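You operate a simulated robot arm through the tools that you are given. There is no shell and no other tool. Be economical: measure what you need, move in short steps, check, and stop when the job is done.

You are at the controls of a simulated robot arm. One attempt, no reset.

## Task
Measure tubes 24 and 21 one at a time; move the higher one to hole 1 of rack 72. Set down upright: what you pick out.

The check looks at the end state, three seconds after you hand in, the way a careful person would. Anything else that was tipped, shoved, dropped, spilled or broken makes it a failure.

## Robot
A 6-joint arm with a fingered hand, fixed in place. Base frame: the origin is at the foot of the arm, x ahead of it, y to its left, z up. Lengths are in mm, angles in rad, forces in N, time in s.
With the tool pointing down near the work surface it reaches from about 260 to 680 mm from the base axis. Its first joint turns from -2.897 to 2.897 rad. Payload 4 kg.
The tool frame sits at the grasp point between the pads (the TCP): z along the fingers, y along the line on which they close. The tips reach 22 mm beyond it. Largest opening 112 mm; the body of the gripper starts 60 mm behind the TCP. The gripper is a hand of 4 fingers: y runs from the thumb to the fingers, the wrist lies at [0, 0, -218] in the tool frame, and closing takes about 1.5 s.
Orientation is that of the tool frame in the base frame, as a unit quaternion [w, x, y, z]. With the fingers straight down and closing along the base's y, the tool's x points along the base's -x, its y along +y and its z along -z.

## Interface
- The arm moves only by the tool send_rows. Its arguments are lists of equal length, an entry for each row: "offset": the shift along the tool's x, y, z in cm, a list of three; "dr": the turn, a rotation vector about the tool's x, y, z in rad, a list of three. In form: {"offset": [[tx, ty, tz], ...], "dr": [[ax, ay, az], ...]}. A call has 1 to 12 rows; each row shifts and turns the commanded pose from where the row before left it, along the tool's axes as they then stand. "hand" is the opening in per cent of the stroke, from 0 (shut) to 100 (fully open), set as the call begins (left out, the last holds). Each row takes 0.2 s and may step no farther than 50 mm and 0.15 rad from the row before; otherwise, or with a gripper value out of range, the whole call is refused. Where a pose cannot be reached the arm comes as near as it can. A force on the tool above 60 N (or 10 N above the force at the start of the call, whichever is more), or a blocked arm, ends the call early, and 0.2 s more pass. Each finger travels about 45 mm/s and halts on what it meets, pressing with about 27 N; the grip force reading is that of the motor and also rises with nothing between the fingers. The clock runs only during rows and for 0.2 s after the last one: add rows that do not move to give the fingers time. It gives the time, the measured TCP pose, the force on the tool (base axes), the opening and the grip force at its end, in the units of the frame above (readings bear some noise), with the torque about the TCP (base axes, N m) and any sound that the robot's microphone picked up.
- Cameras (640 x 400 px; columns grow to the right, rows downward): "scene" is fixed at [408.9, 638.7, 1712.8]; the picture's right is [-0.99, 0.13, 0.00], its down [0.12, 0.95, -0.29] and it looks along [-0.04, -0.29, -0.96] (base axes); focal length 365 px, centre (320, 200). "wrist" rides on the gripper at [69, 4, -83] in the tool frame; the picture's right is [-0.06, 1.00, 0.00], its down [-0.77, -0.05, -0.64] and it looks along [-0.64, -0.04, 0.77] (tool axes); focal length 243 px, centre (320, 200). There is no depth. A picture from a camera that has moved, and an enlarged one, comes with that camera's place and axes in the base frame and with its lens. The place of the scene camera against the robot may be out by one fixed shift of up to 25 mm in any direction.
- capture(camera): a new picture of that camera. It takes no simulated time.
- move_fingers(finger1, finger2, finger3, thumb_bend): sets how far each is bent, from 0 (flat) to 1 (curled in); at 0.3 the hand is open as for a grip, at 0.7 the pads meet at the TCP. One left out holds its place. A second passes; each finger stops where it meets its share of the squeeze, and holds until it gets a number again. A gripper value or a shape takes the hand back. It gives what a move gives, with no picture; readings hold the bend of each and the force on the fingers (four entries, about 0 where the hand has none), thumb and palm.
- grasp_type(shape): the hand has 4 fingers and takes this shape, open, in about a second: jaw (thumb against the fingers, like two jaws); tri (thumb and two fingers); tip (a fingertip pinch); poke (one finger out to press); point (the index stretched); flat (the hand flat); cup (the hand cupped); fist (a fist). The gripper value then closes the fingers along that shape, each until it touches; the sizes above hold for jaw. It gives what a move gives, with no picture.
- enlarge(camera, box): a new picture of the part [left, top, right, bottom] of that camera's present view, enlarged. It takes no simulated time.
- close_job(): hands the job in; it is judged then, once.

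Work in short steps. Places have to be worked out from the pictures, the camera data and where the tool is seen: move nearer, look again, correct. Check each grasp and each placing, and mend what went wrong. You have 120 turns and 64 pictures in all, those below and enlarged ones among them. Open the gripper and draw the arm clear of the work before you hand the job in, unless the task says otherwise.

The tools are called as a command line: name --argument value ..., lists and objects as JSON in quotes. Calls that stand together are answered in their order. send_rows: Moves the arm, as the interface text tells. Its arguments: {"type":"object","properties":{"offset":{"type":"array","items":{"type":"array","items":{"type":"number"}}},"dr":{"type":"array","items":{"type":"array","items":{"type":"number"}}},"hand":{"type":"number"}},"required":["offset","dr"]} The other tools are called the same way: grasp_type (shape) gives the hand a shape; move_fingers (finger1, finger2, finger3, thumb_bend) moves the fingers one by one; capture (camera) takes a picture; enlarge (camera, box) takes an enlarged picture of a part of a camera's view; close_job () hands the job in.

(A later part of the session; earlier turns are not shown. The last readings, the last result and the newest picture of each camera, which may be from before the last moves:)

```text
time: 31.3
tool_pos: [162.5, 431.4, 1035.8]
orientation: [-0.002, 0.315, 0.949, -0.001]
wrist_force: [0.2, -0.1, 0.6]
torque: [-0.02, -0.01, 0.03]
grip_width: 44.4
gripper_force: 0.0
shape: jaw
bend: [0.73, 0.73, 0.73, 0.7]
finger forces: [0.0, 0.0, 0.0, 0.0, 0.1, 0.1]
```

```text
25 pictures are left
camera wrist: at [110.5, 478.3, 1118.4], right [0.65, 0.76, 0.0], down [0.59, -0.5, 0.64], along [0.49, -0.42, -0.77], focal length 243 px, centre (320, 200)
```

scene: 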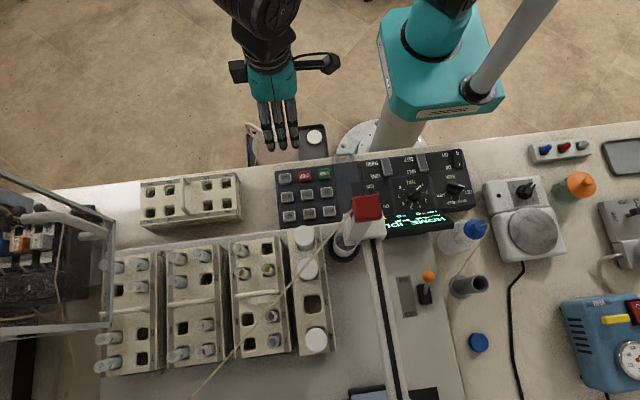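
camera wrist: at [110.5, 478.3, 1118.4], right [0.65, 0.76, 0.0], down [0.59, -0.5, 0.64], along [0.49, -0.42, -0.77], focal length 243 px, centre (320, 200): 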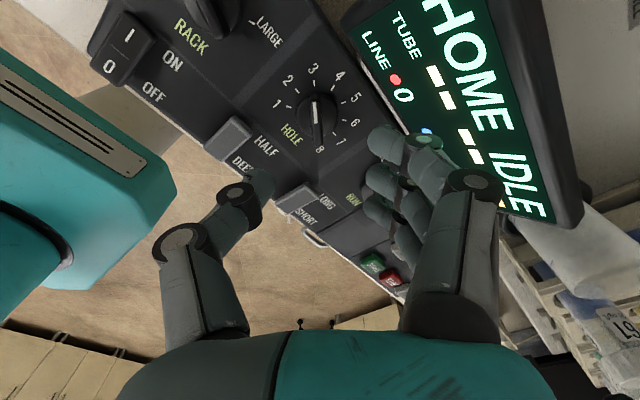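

HOLE is at 3. Now I yaw back to the start orientation and move above START (≈(352,358,934)), making finger1 the poker.

send_rows --offset '[[0, 0, 0], [0, 0, 0], [0, 0, 0], [0, 0, 0], [0, 0, 0], [-4.23, -2.13, 0], [-4.23, -2.13, 0], [-4.23, -2.13, 0], [-4.23, -2.13, 0], [-4.23, -2.13, 0], [0, 0, 0]]' --dr '[[0, 0, -0.129], [0, 0, -0.129], [0, 0, -0.129], [0, 0, -0.129], [0, 0, -0.129], [0, 0, 0], [0, 0, 0], [0, 0, 0], [0, 0, 0], [0, 0, 0], [0, 0, 0]]'

move_fingers --finger1 0.5 --finger2 1 --finger3 1 --thumb_bend 0

capture --camera "wrist"

```text
time: 33.7
tool_pos: [373.2, 327.0, 1037.0]
orientation: [0.0, -0.002, 1.0, 0.0]
wrist_force: [-0.3, 0.1, -0.6]
torque: [0.02, -0.02, -0.02]
grip_width: 44.2
gripper_force: 0.0
shape: jaw
bend: [0.73, 0.73, 0.73, 0.7]
finger forces: [0.0, 0.0, 0.0, 0.0, 0.0, 0.1]
```

```text
time: 34.7
tool_pos: [373.5, 326.2, 1038.2]
orientation: [-0.001, -0.002, 1.0, 0.001]
wrist_force: [-0.7, -0.4, -0.1]
torque: [-0.03, -0.02, 0.0]
grip_width: 99.9
gripper_force: 0.1
shape: fingers
bend: [0.5, 1.0, 1.0, 0.01]
finger forces: [0.0, 0.0, 0.1, 0.0, 0.1, 0.1]
```

```text
24 pictures are left
camera wrist: at [304.8, 332.1, 1120.6], right [0.06, 1.0, 0.0], down [0.77, -0.05, 0.64], along [0.64, -0.04, -0.77], focal length 243 px, centre (320, 200)
```

wrist: 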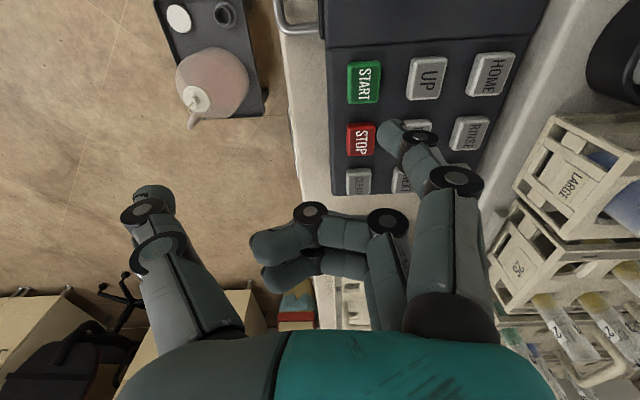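

Fingertip estimated right above START (353,361). I descend 65 mm and check alignment.

send_rows --offset '[[0, 0.2, 3.5], [0, 0, 3], [0, 0, 0]]' --dr '[[0, 0, 0], [0, 0, 0], [0, 0, 0]]'

capture --camera "wrist"

```text
time: 35.5
tool_pos: [378.2, 326.9, 973.0]
orientation: [0.0, -0.002, 1.0, 0.0]
wrist_force: [-0.6, 0.8, 0.6]
torque: [-0.01, 0.02, -0.03]
grip_width: 99.6
gripper_force: 0.1
shape: fingers
bend: [0.5, 1.0, 1.0, 0.0]
finger forces: [0.1, 0.1, 0.1, 0.0, 0.0, 0.1]
```

```text
23 pictures are left
camera wrist: at [307.9, 332.8, 1055.9], right [0.06, 1.0, 0.0], down [0.77, -0.05, 0.64], along [0.64, -0.04, -0.77], focal length 243 px, centre (320, 200)
```

wrist: 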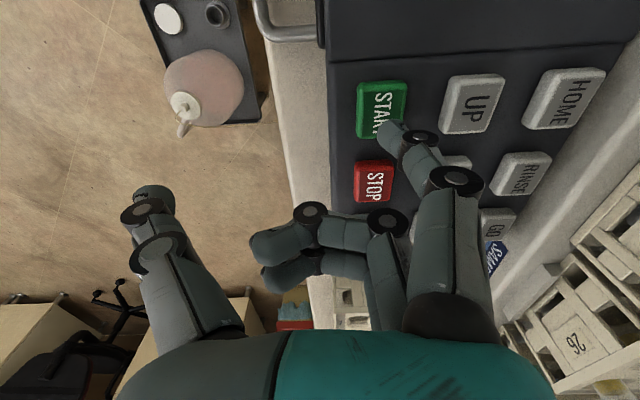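

Aligned within ~4 mm. I correct and press down gradually.

send_rows --offset '[[0.4, 0, 0.8], [0, 0, 0.6], [0, 0, 0.3], [0, 0, 0]]' --dr '[[0, 0, 0], [0, 0, 0], [0, 0, 0], [0, 0, 0]]'

```text
time: 36.5
tool_pos: [371.8, 326.8, 955.6]
orientation: [-0.001, -0.002, 1.0, 0.001]
wrist_force: [1.9, -0.3, 31.6]
torque: [1.12, 0.55, -0.03]
grip_width: 100.4
gripper_force: 15.5
shape: fingers
bend: [0.57, 1.0, 1.0, 0.0]
finger forces: [31.2, 0.1, 0.1, 0.0, 0.1, 0.0]
heard: click
```

A click with 31 N: START pressed. I lift and look at the scene.

send_rows --offset '[[0, 0, -4], [0, -4, -2], [0, 0, 0]]' --dr '[[0, 0, 0], [0, 0, 0], [0, 0, 0]]'

enlarge --camera "scene" --box '[200, 150, 480, 330]'

```text
time: 37.3
tool_pos: [370.1, 286.5, 1014.6]
orientation: [-0.002, -0.002, 1.0, -0.001]
wrist_force: [0.0, -0.8, 0.0]
torque: [0.0, -0.04, 0.0]
grip_width: 100.2
gripper_force: 0.0
shape: fingers
bend: [0.5, 1.0, 1.0, 0.0]
finger forces: [0.0, 0.0, 0.1, 0.1, 0.0, 0.1]
```

```text
2.22 times, centred on (340, 240) of scene
camera zoom: at [408.9, 638.7, 1712.8], right [-0.99, 0.13, 0.0], down [0.12, 0.95, -0.29], along [-0.04, -0.29, -0.96], focal length 810 px, centre (276, 111)
```

zoom: 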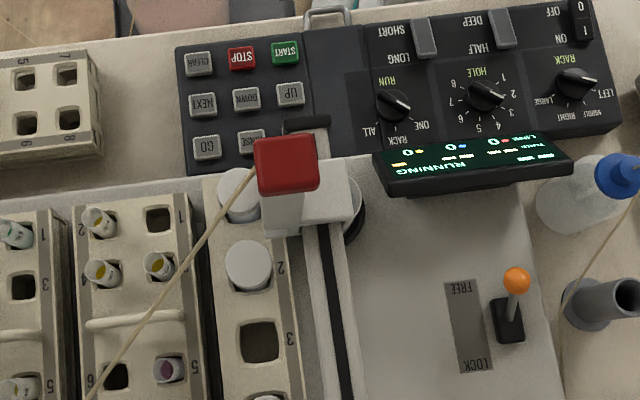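

The sampler is RUNNING. I retreat a bit further and wait.

send_rows --offset '[[0, -4, -2], [0, 0, 0], [0, 0, 0], [0, 0, 0], [0, 0, 0], [0, 0, 0], [0, 0, 0], [0, 0, 0], [0, 0, 0], [0, 0, 0], [0, 0, 0], [0, 0, 0]]' --dr '[[0, 0, 0], [0, 0, 0], [0, 0, 0], [0, 0, 0], [0, 0, 0], [0, 0, 0], [0, 0, 0], [0, 0, 0], [0, 0, 0], [0, 0, 0], [0, 0, 0], [0, 0, 0]]'

send_rows --offset '[[0, 0, 0], [0, 0, 0], [0, 0, 0], [0, 0, 0], [0, 0, 0], [0, 0, 0], [0, 0, 0], [0, 0, 0], [0, 0, 0], [0, 0, 0], [0, 0, 0], [0, 0, 0]]' --dr '[[0, 0, 0], [0, 0, 0], [0, 0, 0], [0, 0, 0], [0, 0, 0], [0, 0, 0], [0, 0, 0], [0, 0, 0], [0, 0, 0], [0, 0, 0], [0, 0, 0], [0, 0, 0]]'

send_rows --offset '[[0, 0, 0], [0, 0, 0], [0, 0, 0], [0, 0, 0], [0, 0, 0], [0, 0, 0], [0, 0, 0], [0, 0, 0], [0, 0, 0], [0, 0, 0], [0, 0, 0], [0, 0, 0]]' --dr '[[0, 0, 0], [0, 0, 0], [0, 0, 0], [0, 0, 0], [0, 0, 0], [0, 0, 0], [0, 0, 0], [0, 0, 0], [0, 0, 0], [0, 0, 0], [0, 0, 0], [0, 0, 0]]'

enlarge --camera "scene" --box '[200, 150, 480, 330]'

```text
time: 39.9
tool_pos: [371.7, 246.1, 1033.3]
orientation: [-0.001, -0.002, 1.0, 0.0]
wrist_force: [0.0, 0.2, 0.5]
torque: [0.01, 0.04, -0.02]
grip_width: 100.4
gripper_force: 0.0
shape: fingers
bend: [0.5, 1.0, 1.0, 0.0]
finger forces: [0.0, 0.0, 0.0, 0.1, 0.0, 0.1]
```

```text
time: 42.5
tool_pos: [371.1, 246.9, 1032.9]
orientation: [-0.001, -0.002, 1.0, 0.0]
wrist_force: [0.2, 0.3, -0.8]
torque: [0.01, 0.01, 0.01]
grip_width: 100.1
gripper_force: 0.0
shape: fingers
bend: [0.5, 1.0, 1.0, 0.0]
finger forces: [0.0, 0.0, 0.1, 0.0, 0.0, 0.0]
```

```text
time: 45.1
tool_pos: [371.1, 246.3, 1034.1]
orientation: [-0.001, -0.001, 1.0, 0.0]
wrist_force: [-0.3, -0.5, -0.6]
torque: [0.0, -0.01, -0.03]
grip_width: 100.3
gripper_force: 0.1
shape: fingers
bend: [0.5, 1.0, 1.0, 0.0]
finger forces: [0.0, 0.0, 0.0, 0.1, 0.1, 0.1]
```

```text
2.22 times, centred on (340, 240) of scene
camera zoom: at [408.9, 638.7, 1712.8], right [-0.99, 0.13, 0.0], down [0.12, 0.95, -0.29], along [-0.04, -0.29, -0.96], focal length 810 px, centre (276, 111)
```

zoom: 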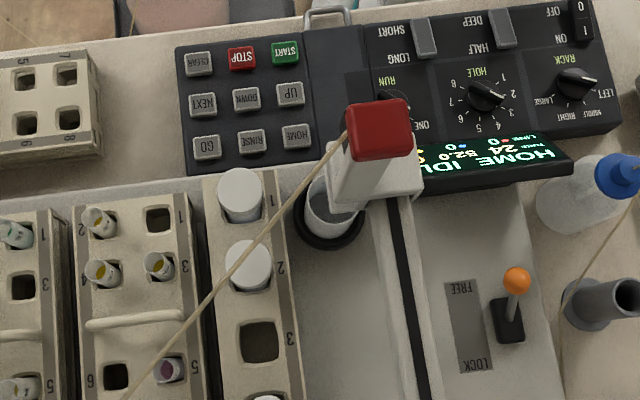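

Done: display shows tube 24 with a value. I zoom on the display.

enlarge --camera "scene" --box '[380, 205, 455, 240]'

```text
8.53 times, centred on (418, 222) of scene
camera zoom: at [408.9, 638.7, 1712.8], right [-0.99, 0.13, 0.0], down [0.12, 0.95, -0.29], along [-0.04, -0.29, -0.96], focal length 3112 px, centre (-512, 8)
```

zoom: 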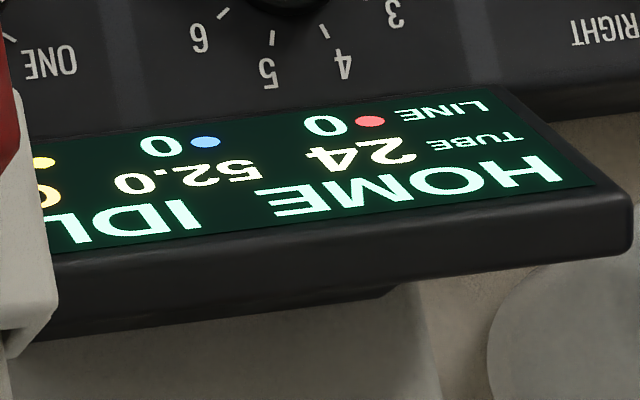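

Tube 24 = 52.0 (as displayed). Now I return to the HOLE knob to turn it one step back to 2.

send_rows --offset '[[2.97, 2.63, 0], [2.97, 2.63, 0], [2.97, 2.63, 0], [2.97, 2.63, 0], [2.97, 2.63, 0], [2.97, 2.63, 0], [2.97, 2.63, 0], [0, 0, 0]]' --dr '[[0, 0, 0], [0, 0, 0], [0, 0, 0], [0, 0, 0], [0, 0, 0], [0, 0, 0], [0, 0, 0], [0, 0, 0]]' --hand 40

send_rows --offset '[[0, 0, 0], [0, 0, 0], [0, 0, 0], [0, 0, 0], [0, 0, 0], [0, 0, 0]]' --dr '[[0, 0, 0.128], [0, 0, 0.128], [0, 0, 0.128], [0, 0, 0.128], [0, 0, 0.128], [0, 0, 0]]'

capture --camera "wrist"

```text
time: 46.9
tool_pos: [164.0, 432.6, 1036.7]
orientation: [-0.001, -0.001, 1.0, 0.0]
wrist_force: [-0.3, 0.5, 0.7]
torque: [0.0, 0.01, 0.01]
grip_width: 45.4
gripper_force: 0.0
shape: jaw
bend: [0.73, 0.73, 0.73, 0.7]
finger forces: [0.0, 0.1, 0.0, 0.0, 0.0, 0.1]
```

```text
time: 48.3
tool_pos: [163.4, 431.3, 1035.1]
orientation: [-0.001, 0.315, 0.949, -0.001]
wrist_force: [0.4, -0.3, -0.4]
torque: [0.0, 0.0, 0.02]
grip_width: 45.9
gripper_force: 0.1
shape: jaw
bend: [0.73, 0.73, 0.73, 0.7]
finger forces: [0.0, 0.0, 0.0, 0.1, 0.1, 0.1]
```

```text
19 pictures are left
camera wrist: at [110.3, 477.4, 1117.7], right [0.65, 0.76, 0.0], down [0.59, -0.49, 0.64], along [0.49, -0.42, -0.77], focal length 243 px, centre (320, 200)
```

wrist: 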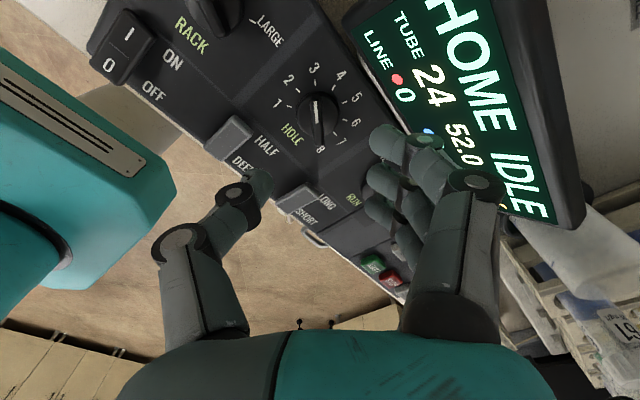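

Confirmed: 24 → 52.0. I descend onto the knob and close.

send_rows --offset '[[0, -0.05, 4], [0, 0, 4], [0, 0, 0]]' --dr '[[0, 0, 0], [0, 0, 0], [0, 0, 0]]'

send_rows --offset '[[0, 0, 0], [0, 0, 0], [0, 0, 0], [0, 0, 0], [0, 0, 0], [0, 0, 0], [0, 0, 0]]' --dr '[[0, 0, 0], [0, 0, 0], [0, 0, 0], [0, 0, 0], [0, 0, 0], [0, 0, 0], [0, 0, 0]]' --hand 0

```text
time: 49.1
tool_pos: [162.6, 429.0, 955.5]
orientation: [-0.001, 0.314, 0.949, -0.001]
wrist_force: [3.4, -12.2, 6.8]
torque: [0.4, -0.04, -0.18]
grip_width: 43.3
gripper_force: 0.0
shape: jaw
bend: [0.75, 0.73, 0.73, 0.7]
finger forces: [13.9, 0.0, 0.2, 0.0, 0.0, 0.1]
```

```text
time: 50.7
tool_pos: [162.2, 431.1, 957.0]
orientation: [-0.001, 0.312, 0.95, 0.0]
wrist_force: [-5.0, 3.7, 12.6]
torque: [0.05, 0.12, 0.02]
grip_width: 13.8
gripper_force: 27.2
shape: jaw
bend: [0.75, 0.73, 0.69, 0.7]
finger forces: [2.8, 13.1, 10.8, 0.0, 23.7, 0.2]
```

Gripped. I rotate counter‑clockwise 36° to hole 2, then release and lift.

send_rows --offset '[[0, 0, 0], [0, 0, 0], [0, 0, 0], [0, 0, 0], [0, 0, 0], [0, 0, 0]]' --dr '[[0, 0, -0.126], [0, 0, -0.126], [0, 0, -0.126], [0, 0, -0.126], [0, 0, -0.126], [0, 0, 0]]'

send_rows --offset '[[0, 0, 0], [0, 0, 0], [0, 0, 0], [0, 0, -4], [0, 0, -4], [0, 0, 0]]' --dr '[[0, 0, 0], [0, 0, 0], [0, 0, 0], [0, 0, 0], [0, 0, 0], [0, 0, 0]]' --hand 40

capture --camera "wrist"

```text
time: 52.1
tool_pos: [160.6, 429.3, 954.8]
orientation: [-0.001, 0.001, 1.0, 0.001]
wrist_force: [-16.6, 0.5, 45.5]
torque: [-0.2, 0.27, 0.03]
grip_width: 14.9
gripper_force: 27.1
shape: jaw
bend: [0.75, 0.74, 0.69, 0.7]
finger forces: [4.7, 22.6, 16.0, 0.1, 42.3, 0.0]
```

```text
time: 53.5
tool_pos: [164.1, 428.8, 1032.7]
orientation: [-0.001, 0.003, 1.0, -0.001]
wrist_force: [0.2, -0.7, 0.0]
torque: [0.01, 0.01, -0.01]
grip_width: 44.4
gripper_force: 0.0
shape: jaw
bend: [0.73, 0.73, 0.73, 0.7]
finger forces: [0.0, 0.0, 0.0, 0.1, 0.0, 0.1]
```

```text
18 pictures are left
camera wrist: at [94.8, 435.7, 1116.2], right [0.07, 1.0, 0.0], down [0.77, -0.05, 0.64], along [0.64, -0.05, -0.77], focal length 243 px, centre (320, 200)
```

wrist: 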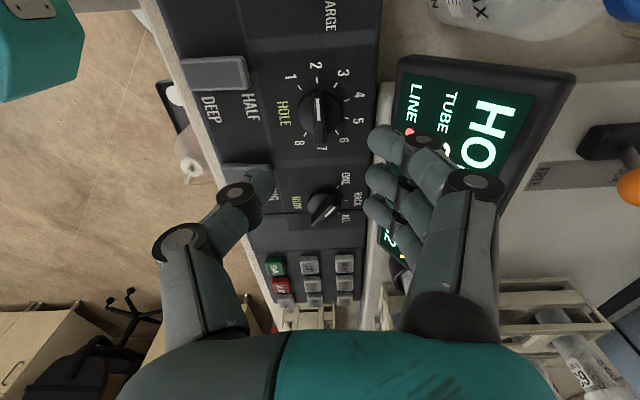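

HOLE is at 2. I go back over START with the same finger pose and press.

send_rows --offset '[[-4.16, -2.04, 0], [-4.16, -2.04, 0], [-4.16, -2.04, 0], [-4.16, -2.04, 0], [-4.16, -2.04, 0], [0, 0, 0]]' --dr '[[0, 0, 0], [0, 0, 0], [0, 0, 0], [0, 0, 0], [0, 0, 0], [0, 0, 0]]'

move_fingers --finger1 0.5 --finger2 1 --finger3 1 --thumb_bend 0

```text
time: 54.9
tool_pos: [370.7, 325.0, 1035.5]
orientation: [-0.001, 0.003, 1.0, 0.0]
wrist_force: [0.1, -0.1, 0.6]
torque: [-0.02, 0.02, 0.0]
grip_width: 44.3
gripper_force: 0.1
shape: jaw
bend: [0.73, 0.73, 0.73, 0.7]
finger forces: [0.1, 0.0, 0.0, 0.0, 0.0, 0.0]
```

```text
time: 55.9
tool_pos: [370.8, 326.0, 1036.5]
orientation: [-0.001, 0.004, 1.0, 0.0]
wrist_force: [0.5, -1.2, 0.0]
torque: [-0.02, 0.01, 0.01]
grip_width: 99.5
gripper_force: 0.1
shape: fingers
bend: [0.5, 1.0, 1.0, 0.01]
finger forces: [0.0, 0.0, 0.0, 0.0, 0.0, 0.1]
```

send_rows --offset '[[-0.15, 0.1, 3.5], [0, 0, 3], [0, 0, 0.8], [0, 0, 0.5], [0, 0, 0.2], [0, 0, 0]]' --dr '[[0, 0, 0], [0, 0, 0], [0, 0, 0], [0, 0, 0], [0, 0, 0], [0, 0, 0]]'

```text
time: 57.3
tool_pos: [369.8, 329.7, 954.2]
orientation: [0.0, 0.003, 1.0, 0.001]
wrist_force: [-6.8, -1.1, 34.3]
torque: [1.25, 0.84, 0.29]
grip_width: 100.7
gripper_force: 17.4
shape: fingers
bend: [0.58, 1.0, 1.0, 0.0]
finger forces: [34.1, 0.0, 0.0, 0.0, 0.0, 0.0]
heard: click
```

Click heard. I retreat and wait out the run (~8 s).

send_rows --offset '[[0, 0, -4], [0, -4, -2], [0, -4, -2], [0, 0, 0], [0, 0, 0], [0, 0, 0], [0, 0, 0], [0, 0, 0], [0, 0, 0], [0, 0, 0], [0, 0, 0], [0, 0, 0]]' --dr '[[0, 0, 0], [0, 0, 0], [0, 0, 0], [0, 0, 0], [0, 0, 0], [0, 0, 0], [0, 0, 0], [0, 0, 0], [0, 0, 0], [0, 0, 0], [0, 0, 0], [0, 0, 0]]'

send_rows --offset '[[0, 0, 0], [0, 0, 0], [0, 0, 0], [0, 0, 0], [0, 0, 0], [0, 0, 0], [0, 0, 0], [0, 0, 0], [0, 0, 0], [0, 0, 0], [0, 0, 0], [0, 0, 0]]' --dr '[[0, 0, 0], [0, 0, 0], [0, 0, 0], [0, 0, 0], [0, 0, 0], [0, 0, 0], [0, 0, 0], [0, 0, 0], [0, 0, 0], [0, 0, 0], [0, 0, 0], [0, 0, 0]]'

send_rows --offset '[[0, 0, 0], [0, 0, 0], [0, 0, 0], [0, 0, 0], [0, 0, 0], [0, 0, 0], [0, 0, 0], [0, 0, 0], [0, 0, 0], [0, 0, 0], [0, 0, 0], [0, 0, 0]]' --dr '[[0, 0, 0], [0, 0, 0], [0, 0, 0], [0, 0, 0], [0, 0, 0], [0, 0, 0], [0, 0, 0], [0, 0, 0], [0, 0, 0], [0, 0, 0], [0, 0, 0], [0, 0, 0]]'

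enlarge --camera "scene" --box '[370, 190, 470, 250]'

```text
time: 59.9
tool_pos: [371.1, 248.6, 1035.3]
orientation: [0.0, 0.004, 1.0, 0.001]
wrist_force: [0.3, -0.3, -0.4]
torque: [0.01, 0.02, -0.01]
grip_width: 100.3
gripper_force: 0.1
shape: fingers
bend: [0.5, 1.0, 1.0, 0.0]
finger forces: [0.0, 0.0, 0.0, 0.0, 0.0, 0.1]
```

```text
time: 62.5
tool_pos: [370.4, 248.2, 1036.7]
orientation: [-0.001, 0.003, 1.0, 0.001]
wrist_force: [0.3, 0.4, -0.4]
torque: [0.01, -0.01, 0.01]
grip_width: 100.2
gripper_force: 0.0
shape: fingers
bend: [0.5, 1.0, 1.0, 0.0]
finger forces: [0.1, 0.1, 0.0, 0.0, 0.0, 0.0]
```

```text
time: 65.1
tool_pos: [370.5, 248.1, 1036.5]
orientation: [-0.001, 0.004, 1.0, 0.0]
wrist_force: [0.1, -0.7, 1.1]
torque: [0.0, 0.01, 0.01]
grip_width: 100.1
gripper_force: 0.0
shape: fingers
bend: [0.5, 1.0, 1.0, 0.0]
finger forces: [0.1, 0.1, 0.1, 0.0, 0.0, 0.0]
```

```text
6.40 times, centred on (420, 220) of scene
camera zoom: at [408.9, 638.7, 1712.8], right [-0.99, 0.13, 0.0], down [0.12, 0.95, -0.29], along [-0.04, -0.29, -0.96], focal length 2334 px, centre (-320, 72)
```

zoom: 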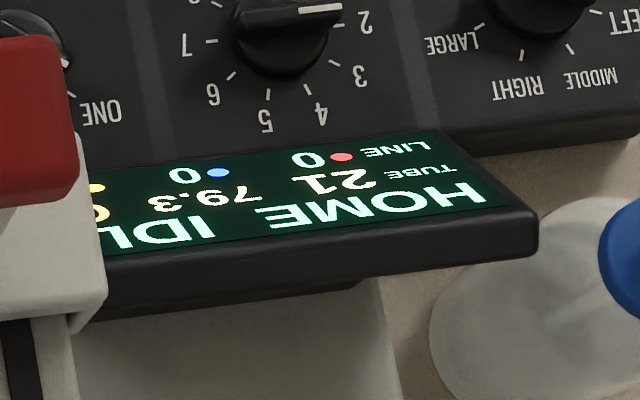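

Tube 21 reads 79.3 > 52.0, so tube 21 goes to rack 72 hole 1. Since it is far out, I'll grip it with the hand tilted ~55° (tube kept upright), camera on top: I raise and yaw the hand by π.

send_rows --offset '[[0, 0, -4], [0, 0, -4], [0, 0, 0], [0, 0, 0], [0, 0, 0], [0, 0, 0], [0, 0, 0], [0, 0, 0], [0, 0, 0], [0, 0, 0], [0, 0, 0], [0, 0, 0]]' --dr '[[0, 0, 0], [0, 0, 0], [0, 0, 0.15], [0, 0, 0.15], [0, 0, 0.15], [0, 0, 0.15], [0, 0, 0.15], [0, 0, 0.15], [0, 0, 0.15], [0, 0, 0.15], [0, 0, 0.15], [0, 0, 0]]' --hand 40

send_rows --offset '[[0, 0, 0], [0, 0, 0], [0, 0, 0], [0, 0, 0], [0, 0, 0], [0, 0, 0], [0, 0, 0], [0, 0, 0], [0, 0, 0], [0, 0, 0], [0, 0, 0], [0, 0, 0]]' --dr '[[0, 0, 0.15], [0, 0, 0.15], [0, 0, 0.15], [0, 0, 0.15], [0, 0, 0.15], [0, 0, 0.15], [0, 0, 0.15], [0, 0, 0.15], [0, 0, 0.15], [0, 0, 0.15], [0, 0, 0.15], [0, 0, 0.14]]'

```text
time: 67.7
tool_pos: [371.9, 247.4, 1113.0]
orientation: [-0.001, 0.628, 0.778, 0.0]
wrist_force: [0.5, 0.5, 0.0]
torque: [0.02, -0.01, -0.02]
grip_width: 45.6
gripper_force: 0.0
shape: jaw
bend: [0.73, 0.73, 0.73, 0.7]
finger forces: [0.0, 0.1, 0.1, 0.0, 0.0, 0.0]
```

```text
time: 70.3
tool_pos: [369.9, 246.7, 1114.0]
orientation: [0.0, 1.0, -0.003, -0.001]
wrist_force: [0.9, -0.4, 0.0]
torque: [0.01, 0.02, 0.0]
grip_width: 45.7
gripper_force: 0.1
shape: jaw
bend: [0.73, 0.73, 0.73, 0.7]
finger forces: [0.1, 0.0, 0.1, 0.0, 0.0, 0.0]
```

Orientation reached. Now I tilt by 0.96 rad and move to an intermediate hover to look at the racks (and the hose) from above.

send_rows --offset '[[0, 0, 0], [0, 0, 0], [0, 0, 0], [0, 0, 0], [0, 0, 0], [0, 0, 0], [0, 0, 0], [2.18, -3.83, 1.53], [2.18, -3.83, 1.53], [2.18, -3.83, 1.53], [2.18, -3.83, 1.53], [0, 0, 0]]' --dr '[[0, 0.137, 0], [0, 0.137, 0], [0, 0.137, 0], [0, 0.137, 0], [0, 0.137, 0], [0, 0.137, 0], [0, 0.138, 0], [0, 0, 0], [0, 0, 0], [0, 0, 0], [0, 0, 0], [0, 0, 0]]'

capture --camera "wrist"

```text
time: 72.9
tool_pos: [472.9, 401.5, 1149.2]
orientation: [0.002, 0.887, -0.002, 0.461]
wrist_force: [-0.2, -0.3, -0.1]
torque: [0.01, -0.03, -0.03]
grip_width: 45.3
gripper_force: 0.1
shape: jaw
bend: [0.73, 0.73, 0.73, 0.7]
finger forces: [0.0, 0.0, 0.0, 0.0, 0.1, 0.0]
```

```text
16 pictures are left
camera wrist: at [445.1, 399.0, 1254.0], right [-0.04, -1.0, -0.05], down [-0.97, 0.05, -0.26], along [0.26, 0.04, -0.97], focal length 243 px, centre (320, 200)
```

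wrist: 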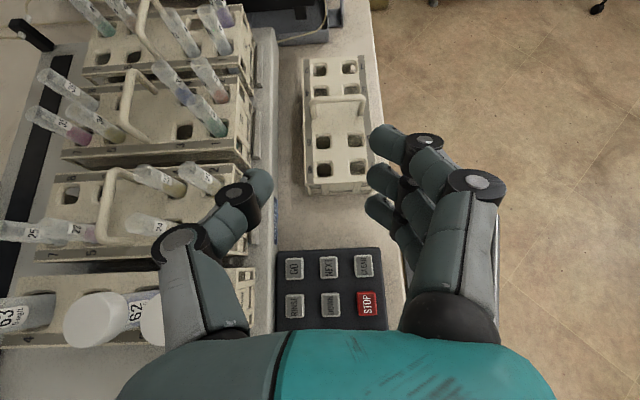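

Clear top view now: rack 72 hole 1 ≈(750,356,z930), tube 21 top ≈(541,531,1047). To keep clear of the gantry head I yaw the approach by 35° and go to hover above tube 21 with a ~33 mm opening.

send_rows --offset '[[0, 0, 0], [0, 0, 0], [0, 0, 0], [0, 0, 0], [0, 0, 0], [1.05, -1.67, 3.2], [1.05, -1.67, 3.2], [1.05, -1.67, 3.2], [1.05, -1.67, 3.2], [0, 0, 0]]' --dr '[[0.1, 0, -0.07], [0.1, 0, -0.07], [0.1, 0, -0.07], [0.1, 0, -0.07], [0.1, 0, -0.07], [0, 0, 0], [0, 0, 0], [0, 0, 0], [0, 0, 0], [0, 0, 0]]' --hand 30

capture --camera "wrist"

```text
time: 75.1
tool_pos: [538.8, 531.2, 1111.2]
orientation: [-0.138, 0.847, 0.265, 0.439]
wrist_force: [-0.9, 0.4, 0.2]
torque: [-0.03, 0.0, 0.06]
grip_width: 34.2
gripper_force: 0.1
shape: jaw
bend: [0.73, 0.73, 0.73, 0.7]
finger forces: [0.0, 0.0, 0.0, 0.1, 0.0, 0.1]
```

```text
15 pictures are left
camera wrist: at [519.2, 513.1, 1216.1], right [0.54, -0.84, -0.05], down [-0.82, -0.51, -0.26], along [0.19, 0.18, -0.97], focal length 243 px, centre (320, 200)
```

wrist: 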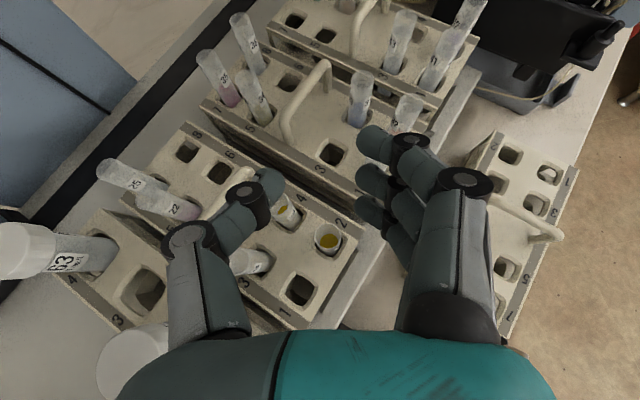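

Tube 21's mouth is at about (535,528). I descend halfway with the small correction and re-check.

send_rows --offset '[[-1.64, 0.03, 0.81], [-1.63, 0.03, 0.81], [0, 0, 0]]' --dr '[[0, 0, 0], [0, 0, 0], [0, 0, 0]]'

capture --camera "wrist"

```text
time: 75.9
tool_pos: [537.2, 525.3, 1074.6]
orientation: [-0.138, 0.847, 0.265, 0.439]
wrist_force: [-0.3, 0.2, -0.3]
torque: [0.01, -0.04, -0.01]
grip_width: 34.1
gripper_force: 0.0
shape: jaw
bend: [0.73, 0.73, 0.73, 0.7]
finger forces: [0.0, 0.0, 0.0, 0.1, 0.0, 0.0]
```

```text
14 pictures are left
camera wrist: at [516.9, 506.8, 1178.2], right [0.54, -0.84, -0.05], down [-0.82, -0.51, -0.26], along [0.19, 0.18, -0.97], focal length 243 px, centre (320, 200)
```

wrist: 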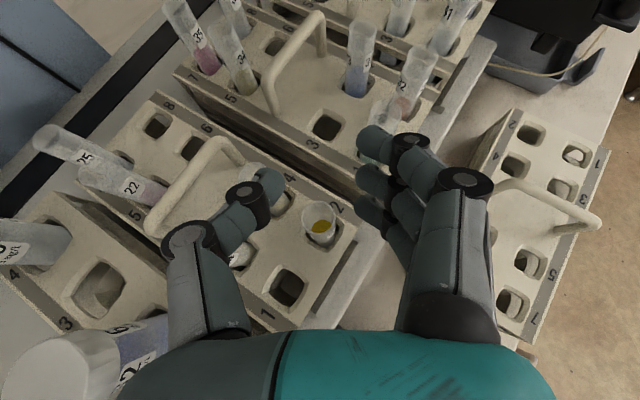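

Lateral alignment is good, but the thumb tip would come close to tube 23; I narrow the opening, back off ~11 mm so only the fingertips take the tube, and lower 30 mm.

send_rows --offset '[[-0.63, 0, -0.9], [0, 0, 0], [-1.23, 0, 0.86], [-1.23, 0, 0.86], [0, 0, 0]]' --dr '[[0, 0, 0], [0, 0, 0], [0, 0, 0], [0, 0, 0], [0, 0, 0]]' --hand 26

capture --camera "wrist"

```text
time: 77.1
tool_pos: [527.5, 519.2, 1042.9]
orientation: [-0.139, 0.847, 0.266, 0.44]
wrist_force: [0.1, 0.2, -0.1]
torque: [0.0, -0.01, 0.04]
grip_width: 29.7
gripper_force: 0.0
shape: jaw
bend: [0.73, 0.73, 0.73, 0.7]
finger forces: [0.0, 0.0, 0.0, 0.1, 0.0, 0.1]
```

```text
13 pictures are left
camera wrist: at [507.0, 501.1, 1148.0], right [0.54, -0.84, -0.05], down [-0.82, -0.51, -0.26], along [0.19, 0.18, -0.97], focal length 243 px, centre (320, 200)
```

wrist: 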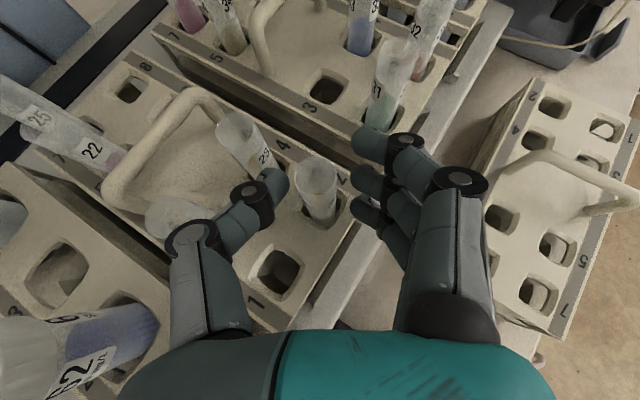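

Tube 21 sits between thumb and finger tips with clearance to 23. I advance ~5 mm along the fingers and close.

send_rows --offset '[[-0.1, 0, 0.55], [0, 0, 0]]' --dr '[[0, 0, 0], [0, 0, 0]]'

send_rows --offset '[[0, 0, 0], [0, 0, 0], [0, 0, 0], [0, 0, 0], [0, 0, 0], [0, 0, 0]]' --dr '[[0, 0, 0], [0, 0, 0], [0, 0, 0], [0, 0, 0], [0, 0, 0], [0, 0, 0]]' --hand 0

capture --camera "wrist"

```text
time: 77.7
tool_pos: [528.9, 520.7, 1038.5]
orientation: [-0.138, 0.847, 0.265, 0.44]
wrist_force: [0.1, -0.2, 0.8]
torque: [-0.01, 0.04, -0.02]
grip_width: 29.9
gripper_force: 0.0
shape: jaw
bend: [0.73, 0.73, 0.73, 0.7]
finger forces: [0.0, 0.0, 0.4, 0.0, 0.1, 0.1]
```

```text
time: 79.1
tool_pos: [528.9, 521.7, 1037.9]
orientation: [-0.139, 0.847, 0.265, 0.44]
wrist_force: [3.5, 2.1, 0.5]
torque: [-0.2, -0.08, 0.01]
grip_width: 1.1
gripper_force: 27.0
shape: jaw
bend: [0.67, 0.72, 0.72, 0.73]
finger forces: [1.7, 0.0, 10.3, 0.1, 17.7, 0.0]
```

```text
12 pictures are left
camera wrist: at [508.9, 503.0, 1143.8], right [0.54, -0.84, -0.05], down [-0.82, -0.51, -0.26], along [0.19, 0.18, -0.96], focal length 243 px, centre (320, 200)
```

wrist: 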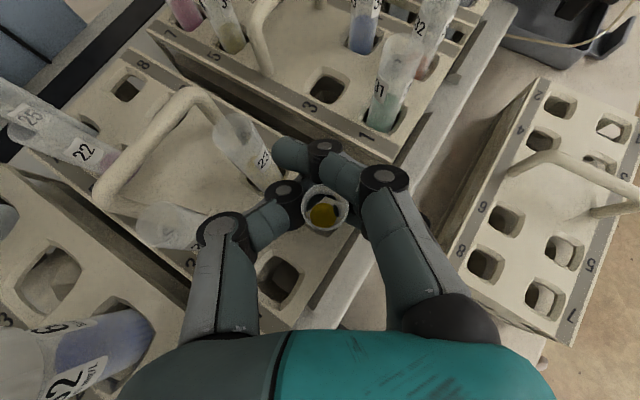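

The fingers wrapped past the tube (width 1 mm) and it leans back: not a clean pinch. I reopen to the same width and check that the tube settles.

send_rows --offset '[[0, 0, 0], [0, 0, 0], [0, 0, 0], [0, 0, 0], [0, 0, 0], [0, 0, 0]]' --dr '[[0, 0, 0], [0, 0, 0], [0, 0, 0], [0, 0, 0], [0, 0, 0], [0, 0, 0]]' --hand 26

capture --camera "wrist"

```text
time: 80.5
tool_pos: [529.1, 521.4, 1039.6]
orientation: [-0.138, 0.847, 0.265, 0.44]
wrist_force: [0.0, -0.4, 0.3]
torque: [-0.01, -0.01, -0.01]
grip_width: 28.7
gripper_force: 0.0
shape: jaw
bend: [0.73, 0.73, 0.74, 0.7]
finger forces: [0.0, 0.0, 0.2, 0.0, 0.0, 0.0]
```

```text
11 pictures are left
camera wrist: at [508.7, 502.9, 1143.6], right [0.54, -0.84, -0.05], down [-0.82, -0.51, -0.26], along [0.19, 0.18, -0.97], focal length 243 px, centre (320, 200)
```

wrist: 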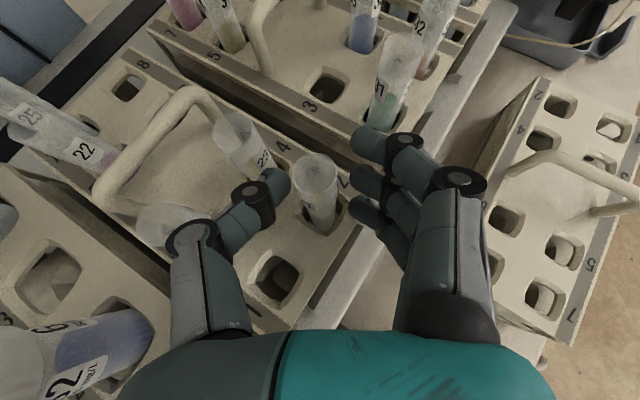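

The tube settled upright again. Finger1/3 planes miss the tube and pushed it, so I pinch with only finger2 and the thumb, leaving the others open.

move_fingers --finger2 0.8 --thumb_bend 0.8

capture --camera "wrist"

```text
time: 81.5
tool_pos: [527.8, 521.0, 1038.9]
orientation: [-0.139, 0.847, 0.265, 0.44]
wrist_force: [4.7, 4.8, 1.7]
torque: [0.02, -0.04, 0.01]
grip_width: 18.1
gripper_force: 0.5
shape: fingers
bend: [0.73, 0.77, 0.73, 0.74]
finger forces: [0.1, 0.0, 1.1, 0.0, 0.0, 0.0]
```

```text
10 pictures are left
camera wrist: at [508.9, 503.1, 1143.9], right [0.54, -0.84, -0.05], down [-0.82, -0.51, -0.26], along [0.19, 0.18, -0.96], focal length 243 px, centre (320, 200)
```

wrist: 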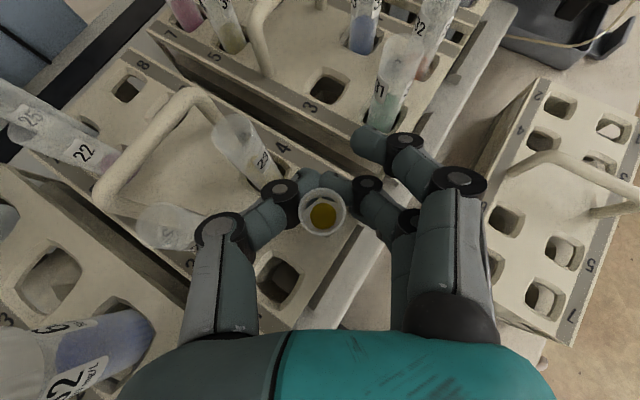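

Tips still meet in front of the tube, so the hand is too deep. I reopen, retract ~9 mm horizontally, and pinch again.

send_rows --offset '[[0, 0, 0], [0, 0, 0], [0, 0, 0], [0, 0, 0], [-0.52, 0, -0.74], [0, 0, 0]]' --dr '[[0, 0, 0], [0, 0, 0], [0, 0, 0], [0, 0, 0], [0, 0, 0], [0, 0, 0]]' --hand 26

move_fingers --finger2 0.8 --thumb_bend 0.8

capture --camera "wrist"

```text
time: 82.9
tool_pos: [520.1, 516.3, 1039.5]
orientation: [-0.138, 0.847, 0.265, 0.44]
wrist_force: [-0.1, 0.6, -0.3]
torque: [-0.02, -0.01, -0.01]
grip_width: 28.5
gripper_force: 0.0
shape: jaw
bend: [0.73, 0.73, 0.73, 0.7]
finger forces: [0.1, 0.0, 0.0, 0.1, 0.0, 0.1]
```

```text
time: 83.9
tool_pos: [520.1, 517.1, 1041.3]
orientation: [-0.138, 0.847, 0.265, 0.439]
wrist_force: [-2.9, 0.6, -0.2]
torque: [0.03, 0.06, 0.0]
grip_width: 19.9
gripper_force: 10.3
shape: fingers
bend: [0.73, 0.75, 0.73, 0.73]
finger forces: [0.1, 9.5, 0.1, 0.0, 10.6, 0.0]
```

```text
9 pictures are left
camera wrist: at [500.8, 497.9, 1144.1], right [0.54, -0.84, -0.05], down [-0.82, -0.51, -0.26], along [0.19, 0.18, -0.97], focal length 243 px, centre (320, 200)
```

wrist: 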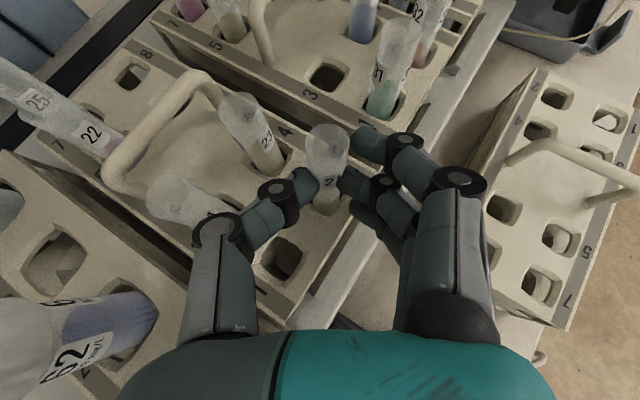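

A clean pinch: ~10 N each side, width 20 mm, tube upright. I lift 40 mm straight up and check.

send_rows --offset '[[0.82, 0, -0.574], [0.82, 0, -0.574], [0.82, 0, -0.574], [0.82, 0, -0.574], [0, 0, 0]]' --dr '[[0, 0, 0], [0, 0, 0], [0, 0, 0], [0, 0, 0], [0, 0, 0]]'

capture --camera "wrist"

```text
time: 85.1
tool_pos: [519.6, 515.8, 1080.3]
orientation: [-0.138, 0.847, 0.265, 0.44]
wrist_force: [-0.2, 0.2, 0.1]
torque: [-0.01, 0.01, -0.03]
grip_width: 17.1
gripper_force: 9.9
shape: fingers
bend: [0.73, 0.75, 0.73, 0.74]
finger forces: [0.0, 10.6, 0.0, 0.1, 8.2, 0.0]
```

```text
8 pictures are left
camera wrist: at [500.5, 497.4, 1185.3], right [0.54, -0.84, -0.05], down [-0.82, -0.51, -0.26], along [0.19, 0.18, -0.97], focal length 243 px, centre (320, 200)
```

wrist: 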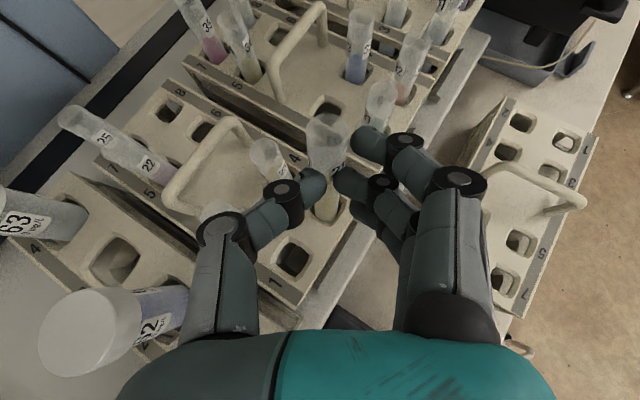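

Tube 21 is lifted. I raise it another 70 mm, then yaw −10° and carry it slowly toward rack 72.

send_rows --offset '[[1.15, 0, -0.804], [1.15, 0, -0.804], [1.15, 0, -0.804], [1.15, 0, -0.804], [1.15, 0, -0.804], [0, 0, 0], [0, 0, 0], [0, 0, 0]]' --dr '[[0, 0, 0], [0, 0, 0], [0, 0, 0], [0, 0, 0], [0, 0, 0], [-0.0715, 0, 0.05], [-0.0715, 0, 0.05], [0, 0, 0]]'

send_rows --offset '[[0.652, 2.206, 0.932], [0.652, 2.206, 0.932], [0.652, 2.206, 0.932], [0.652, 2.206, 0.932], [0.652, 2.206, 0.932], [0.652, 2.206, 0.932], [0.652, 2.206, 0.932], [0.652, 2.206, 0.932], [0.652, 2.206, 0.932], [0.652, 2.206, 0.932], [0, 0, 0]]' --dr '[[0, 0, 0], [0, 0, 0], [0, 0, 0], [0, 0, 0], [0, 0, 0], [0, 0, 0], [0, 0, 0], [0, 0, 0], [0, 0, 0], [0, 0, 0], [0, 0, 0]]'

capture --camera "wrist"

```text
time: 86.9
tool_pos: [522.1, 516.3, 1150.2]
orientation: [-0.098, 0.867, 0.19, 0.451]
wrist_force: [-0.2, -0.1, -0.5]
torque: [0.04, -0.03, 0.04]
grip_width: 17.6
gripper_force: 8.1
shape: fingers
bend: [0.73, 0.75, 0.73, 0.74]
finger forces: [0.0, 9.1, 0.0, 0.1, 8.2, 0.0]
```

```text
time: 89.3
tool_pos: [717.5, 365.4, 1147.9]
orientation: [-0.099, 0.867, 0.191, 0.45]
wrist_force: [0.2, 0.3, 0.1]
torque: [0.0, -0.01, -0.01]
grip_width: 17.4
gripper_force: 7.7
shape: fingers
bend: [0.73, 0.75, 0.73, 0.74]
finger forces: [0.0, 8.4, 0.1, 0.0, 8.0, 0.1]
```

```text
7 pictures are left
camera wrist: at [695.1, 349.6, 1252.2], right [0.39, -0.92, -0.05], down [-0.9, -0.36, -0.26], along [0.22, 0.15, -0.97], focal length 243 px, centre (320, 200)
```

wrist: 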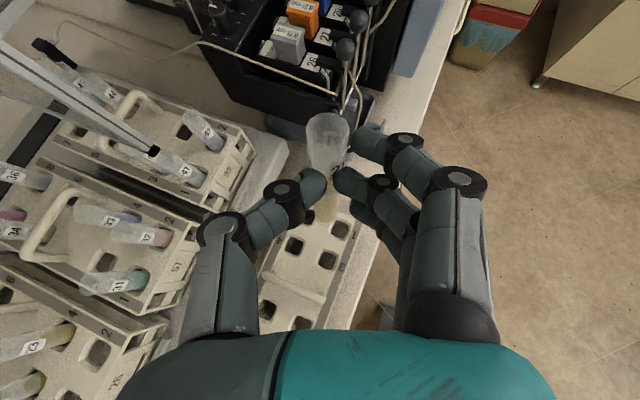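

Carried close to rack 72. I zoom to compare the tube's bottom with hole 1.

enlarge --camera "wrist" --box '[240, 90, 420, 340]'

```text
1.60 times, centred on (330, 215) of wrist
camera zoom: at [695.1, 349.6, 1252.2], right [0.39, -0.92, -0.05], down [-0.9, -0.36, -0.26], along [0.22, 0.15, -0.97], focal length 388 px, centre (304, 176)
```

zoom: 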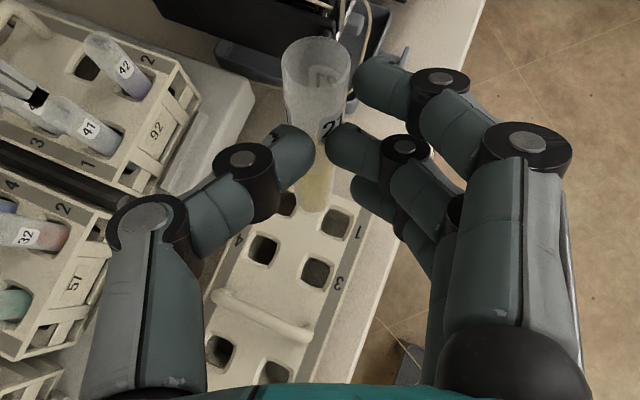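

Hole 1 is ≈(740,360,z≈940) and the tube bottom ≈(732,373,z≈1030). I shift (+8,−13.5) and lower 55 mm, then re-check.

send_rows --offset '[[-1.1, 0.39, 0.82], [-1.1, 0.39, 0.82], [-1.1, 0.39, 0.82], [-1.1, 0.39, 0.82], [0, 0, 0]]' --dr '[[0, 0, 0], [0, 0, 0], [0, 0, 0], [0, 0, 0], [0, 0, 0]]'

enlarge --camera "wrist" --box '[240, 100, 400, 300]'

```text
time: 90.5
tool_pos: [724.7, 348.8, 1094.6]
orientation: [-0.099, 0.867, 0.191, 0.45]
wrist_force: [-0.2, -0.1, -0.8]
torque: [0.01, 0.02, -0.01]
grip_width: 17.5
gripper_force: 7.5
shape: fingers
bend: [0.73, 0.75, 0.73, 0.74]
finger forces: [0.0, 8.4, 0.0, 0.0, 8.1, 0.0]
```

```text
2.00 times, centred on (320, 200) of wrist
camera zoom: at [701.9, 333.2, 1199.1], right [0.39, -0.92, -0.05], down [-0.9, -0.36, -0.26], along [0.22, 0.15, -0.97], focal length 485 px, centre (320, 200)
```

zoom: 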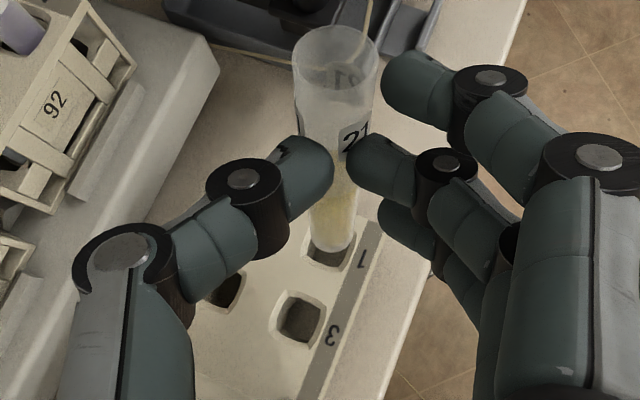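

Aligned within ~5 mm; I correct (+5,+3) and lower 28 mm, then check again just above the hole.

send_rows --offset '[[-0.98, -0.04, 1.03], [-0.98, -0.04, 1.03], [0, 0, 0]]' --dr '[[0, 0, 0], [0, 0, 0], [0, 0, 0]]'

enlarge --camera "wrist" --box '[270, 120, 390, 270]'

```text
time: 91.3
tool_pos: [730.7, 352.8, 1068.0]
orientation: [-0.098, 0.866, 0.19, 0.451]
wrist_force: [-0.4, -0.2, -1.1]
torque: [0.03, -0.04, -0.03]
grip_width: 17.3
gripper_force: 8.4
shape: fingers
bend: [0.73, 0.75, 0.73, 0.74]
finger forces: [0.0, 8.5, 0.0, 0.0, 8.0, 0.1]
```

```text
2.67 times, centred on (330, 195) of wrist
camera zoom: at [707.2, 338.0, 1171.6], right [0.39, -0.92, -0.05], down [-0.9, -0.36, -0.26], along [0.22, 0.15, -0.97], focal length 647 px, centre (293, 213)
```

zoom: 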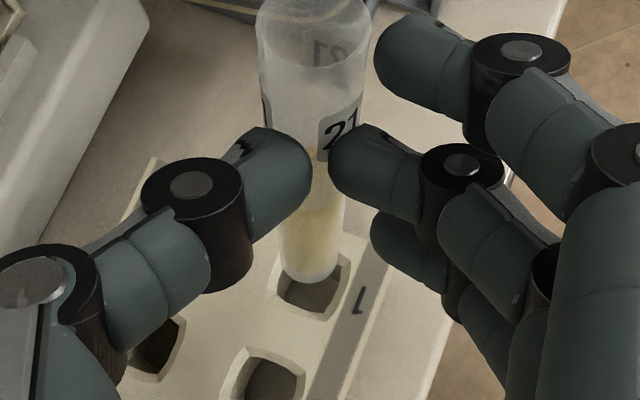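

The tube bottom is centred over hole 1. I lower 25 mm straight down and check force and view.

send_rows --offset '[[-0.68, 0, 0.48], [-0.68, 0, 0.48], [-0.68, 0, 0.48], [0, 0, 0]]' --dr '[[0, 0, 0], [0, 0, 0], [0, 0, 0], [0, 0, 0]]'

enlarge --camera "wrist" --box '[260, 100, 400, 280]'

```text
time: 92.3
tool_pos: [729.5, 353.1, 1042.3]
orientation: [-0.099, 0.867, 0.191, 0.451]
wrist_force: [0.1, 0.2, -0.6]
torque: [0.02, 0.03, -0.01]
grip_width: 17.4
gripper_force: 7.5
shape: fingers
bend: [0.73, 0.75, 0.73, 0.74]
finger forces: [0.0, 8.3, 0.0, 0.1, 8.0, 0.0]
```

```text
2.22 times, centred on (330, 190) of wrist
camera zoom: at [706.6, 339.3, 1146.0], right [0.39, -0.92, -0.05], down [-0.9, -0.36, -0.26], along [0.22, 0.15, -0.97], focal length 539 px, centre (298, 222)
```

zoom: 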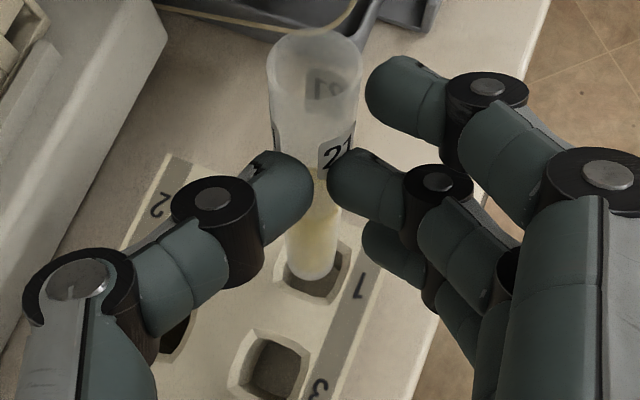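

Still free and centred. I continue down 20 mm, watching forces.

send_rows --offset '[[-0.55, 0, 0.38], [-0.55, 0, 0.38], [-0.55, 0, 0.38], [0, 0, 0]]' --dr '[[0, 0, 0], [0, 0, 0], [0, 0, 0], [0, 0, 0]]'

enlarge --camera "wrist" --box '[260, 100, 400, 280]'

```text
time: 93.3
tool_pos: [731.8, 352.4, 1021.6]
orientation: [-0.1, 0.867, 0.191, 0.449]
wrist_force: [0.5, -0.5, -0.1]
torque: [0.02, 0.03, -0.03]
grip_width: 17.4
gripper_force: 8.3
shape: fingers
bend: [0.73, 0.75, 0.73, 0.74]
finger forces: [0.0, 8.3, 0.0, 0.1, 8.1, 0.1]
```

```text
2.22 times, centred on (330, 190) of wrist
camera zoom: at [708.2, 338.4, 1126.9], right [0.39, -0.92, -0.05], down [-0.9, -0.36, -0.26], along [0.22, 0.15, -0.97], focal length 539 px, centre (298, 222)
```

zoom: 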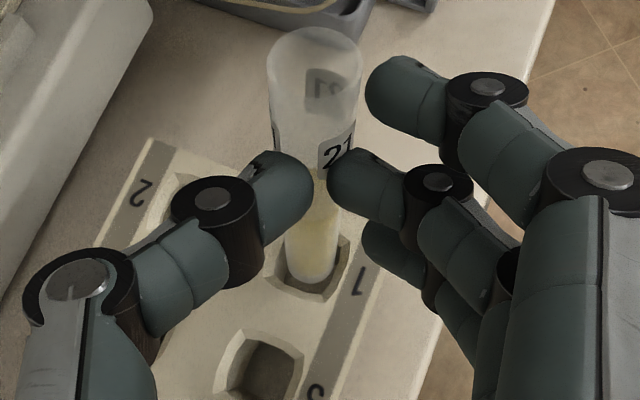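

Centred over the hole opening with margin. I keep lowering in small steps watching forces.

send_rows --offset '[[-0.41, 0, 0.287], [-0.41, 0, 0.287], [-0.41, 0, 0.287], [0, 0, 0]]' --dr '[[0, 0, 0], [0, 0, 0], [0, 0, 0], [0, 0, 0]]'

```text
time: 94.3
tool_pos: [731.0, 352.5, 1007.1]
orientation: [-0.099, 0.867, 0.191, 0.45]
wrist_force: [-0.3, 0.8, -0.4]
torque: [0.02, 0.03, -0.02]
grip_width: 17.4
gripper_force: 7.8
shape: fingers
bend: [0.73, 0.75, 0.73, 0.74]
finger forces: [0.0, 8.2, 0.0, 0.1, 8.2, 0.0]
```

enlarge --camera "wrist" --box '[260, 100, 400, 280]'

```text
2.22 times, centred on (330, 190) of wrist
camera zoom: at [707.6, 337.6, 1110.9], right [0.39, -0.92, -0.05], down [-0.9, -0.36, -0.26], along [0.22, 0.15, -0.97], focal length 539 px, centre (298, 222)
```

zoom: 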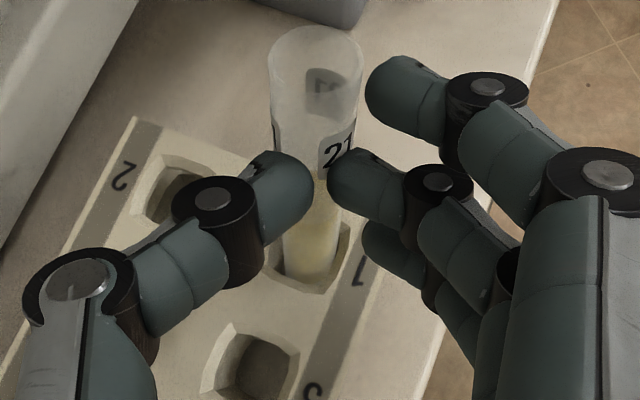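

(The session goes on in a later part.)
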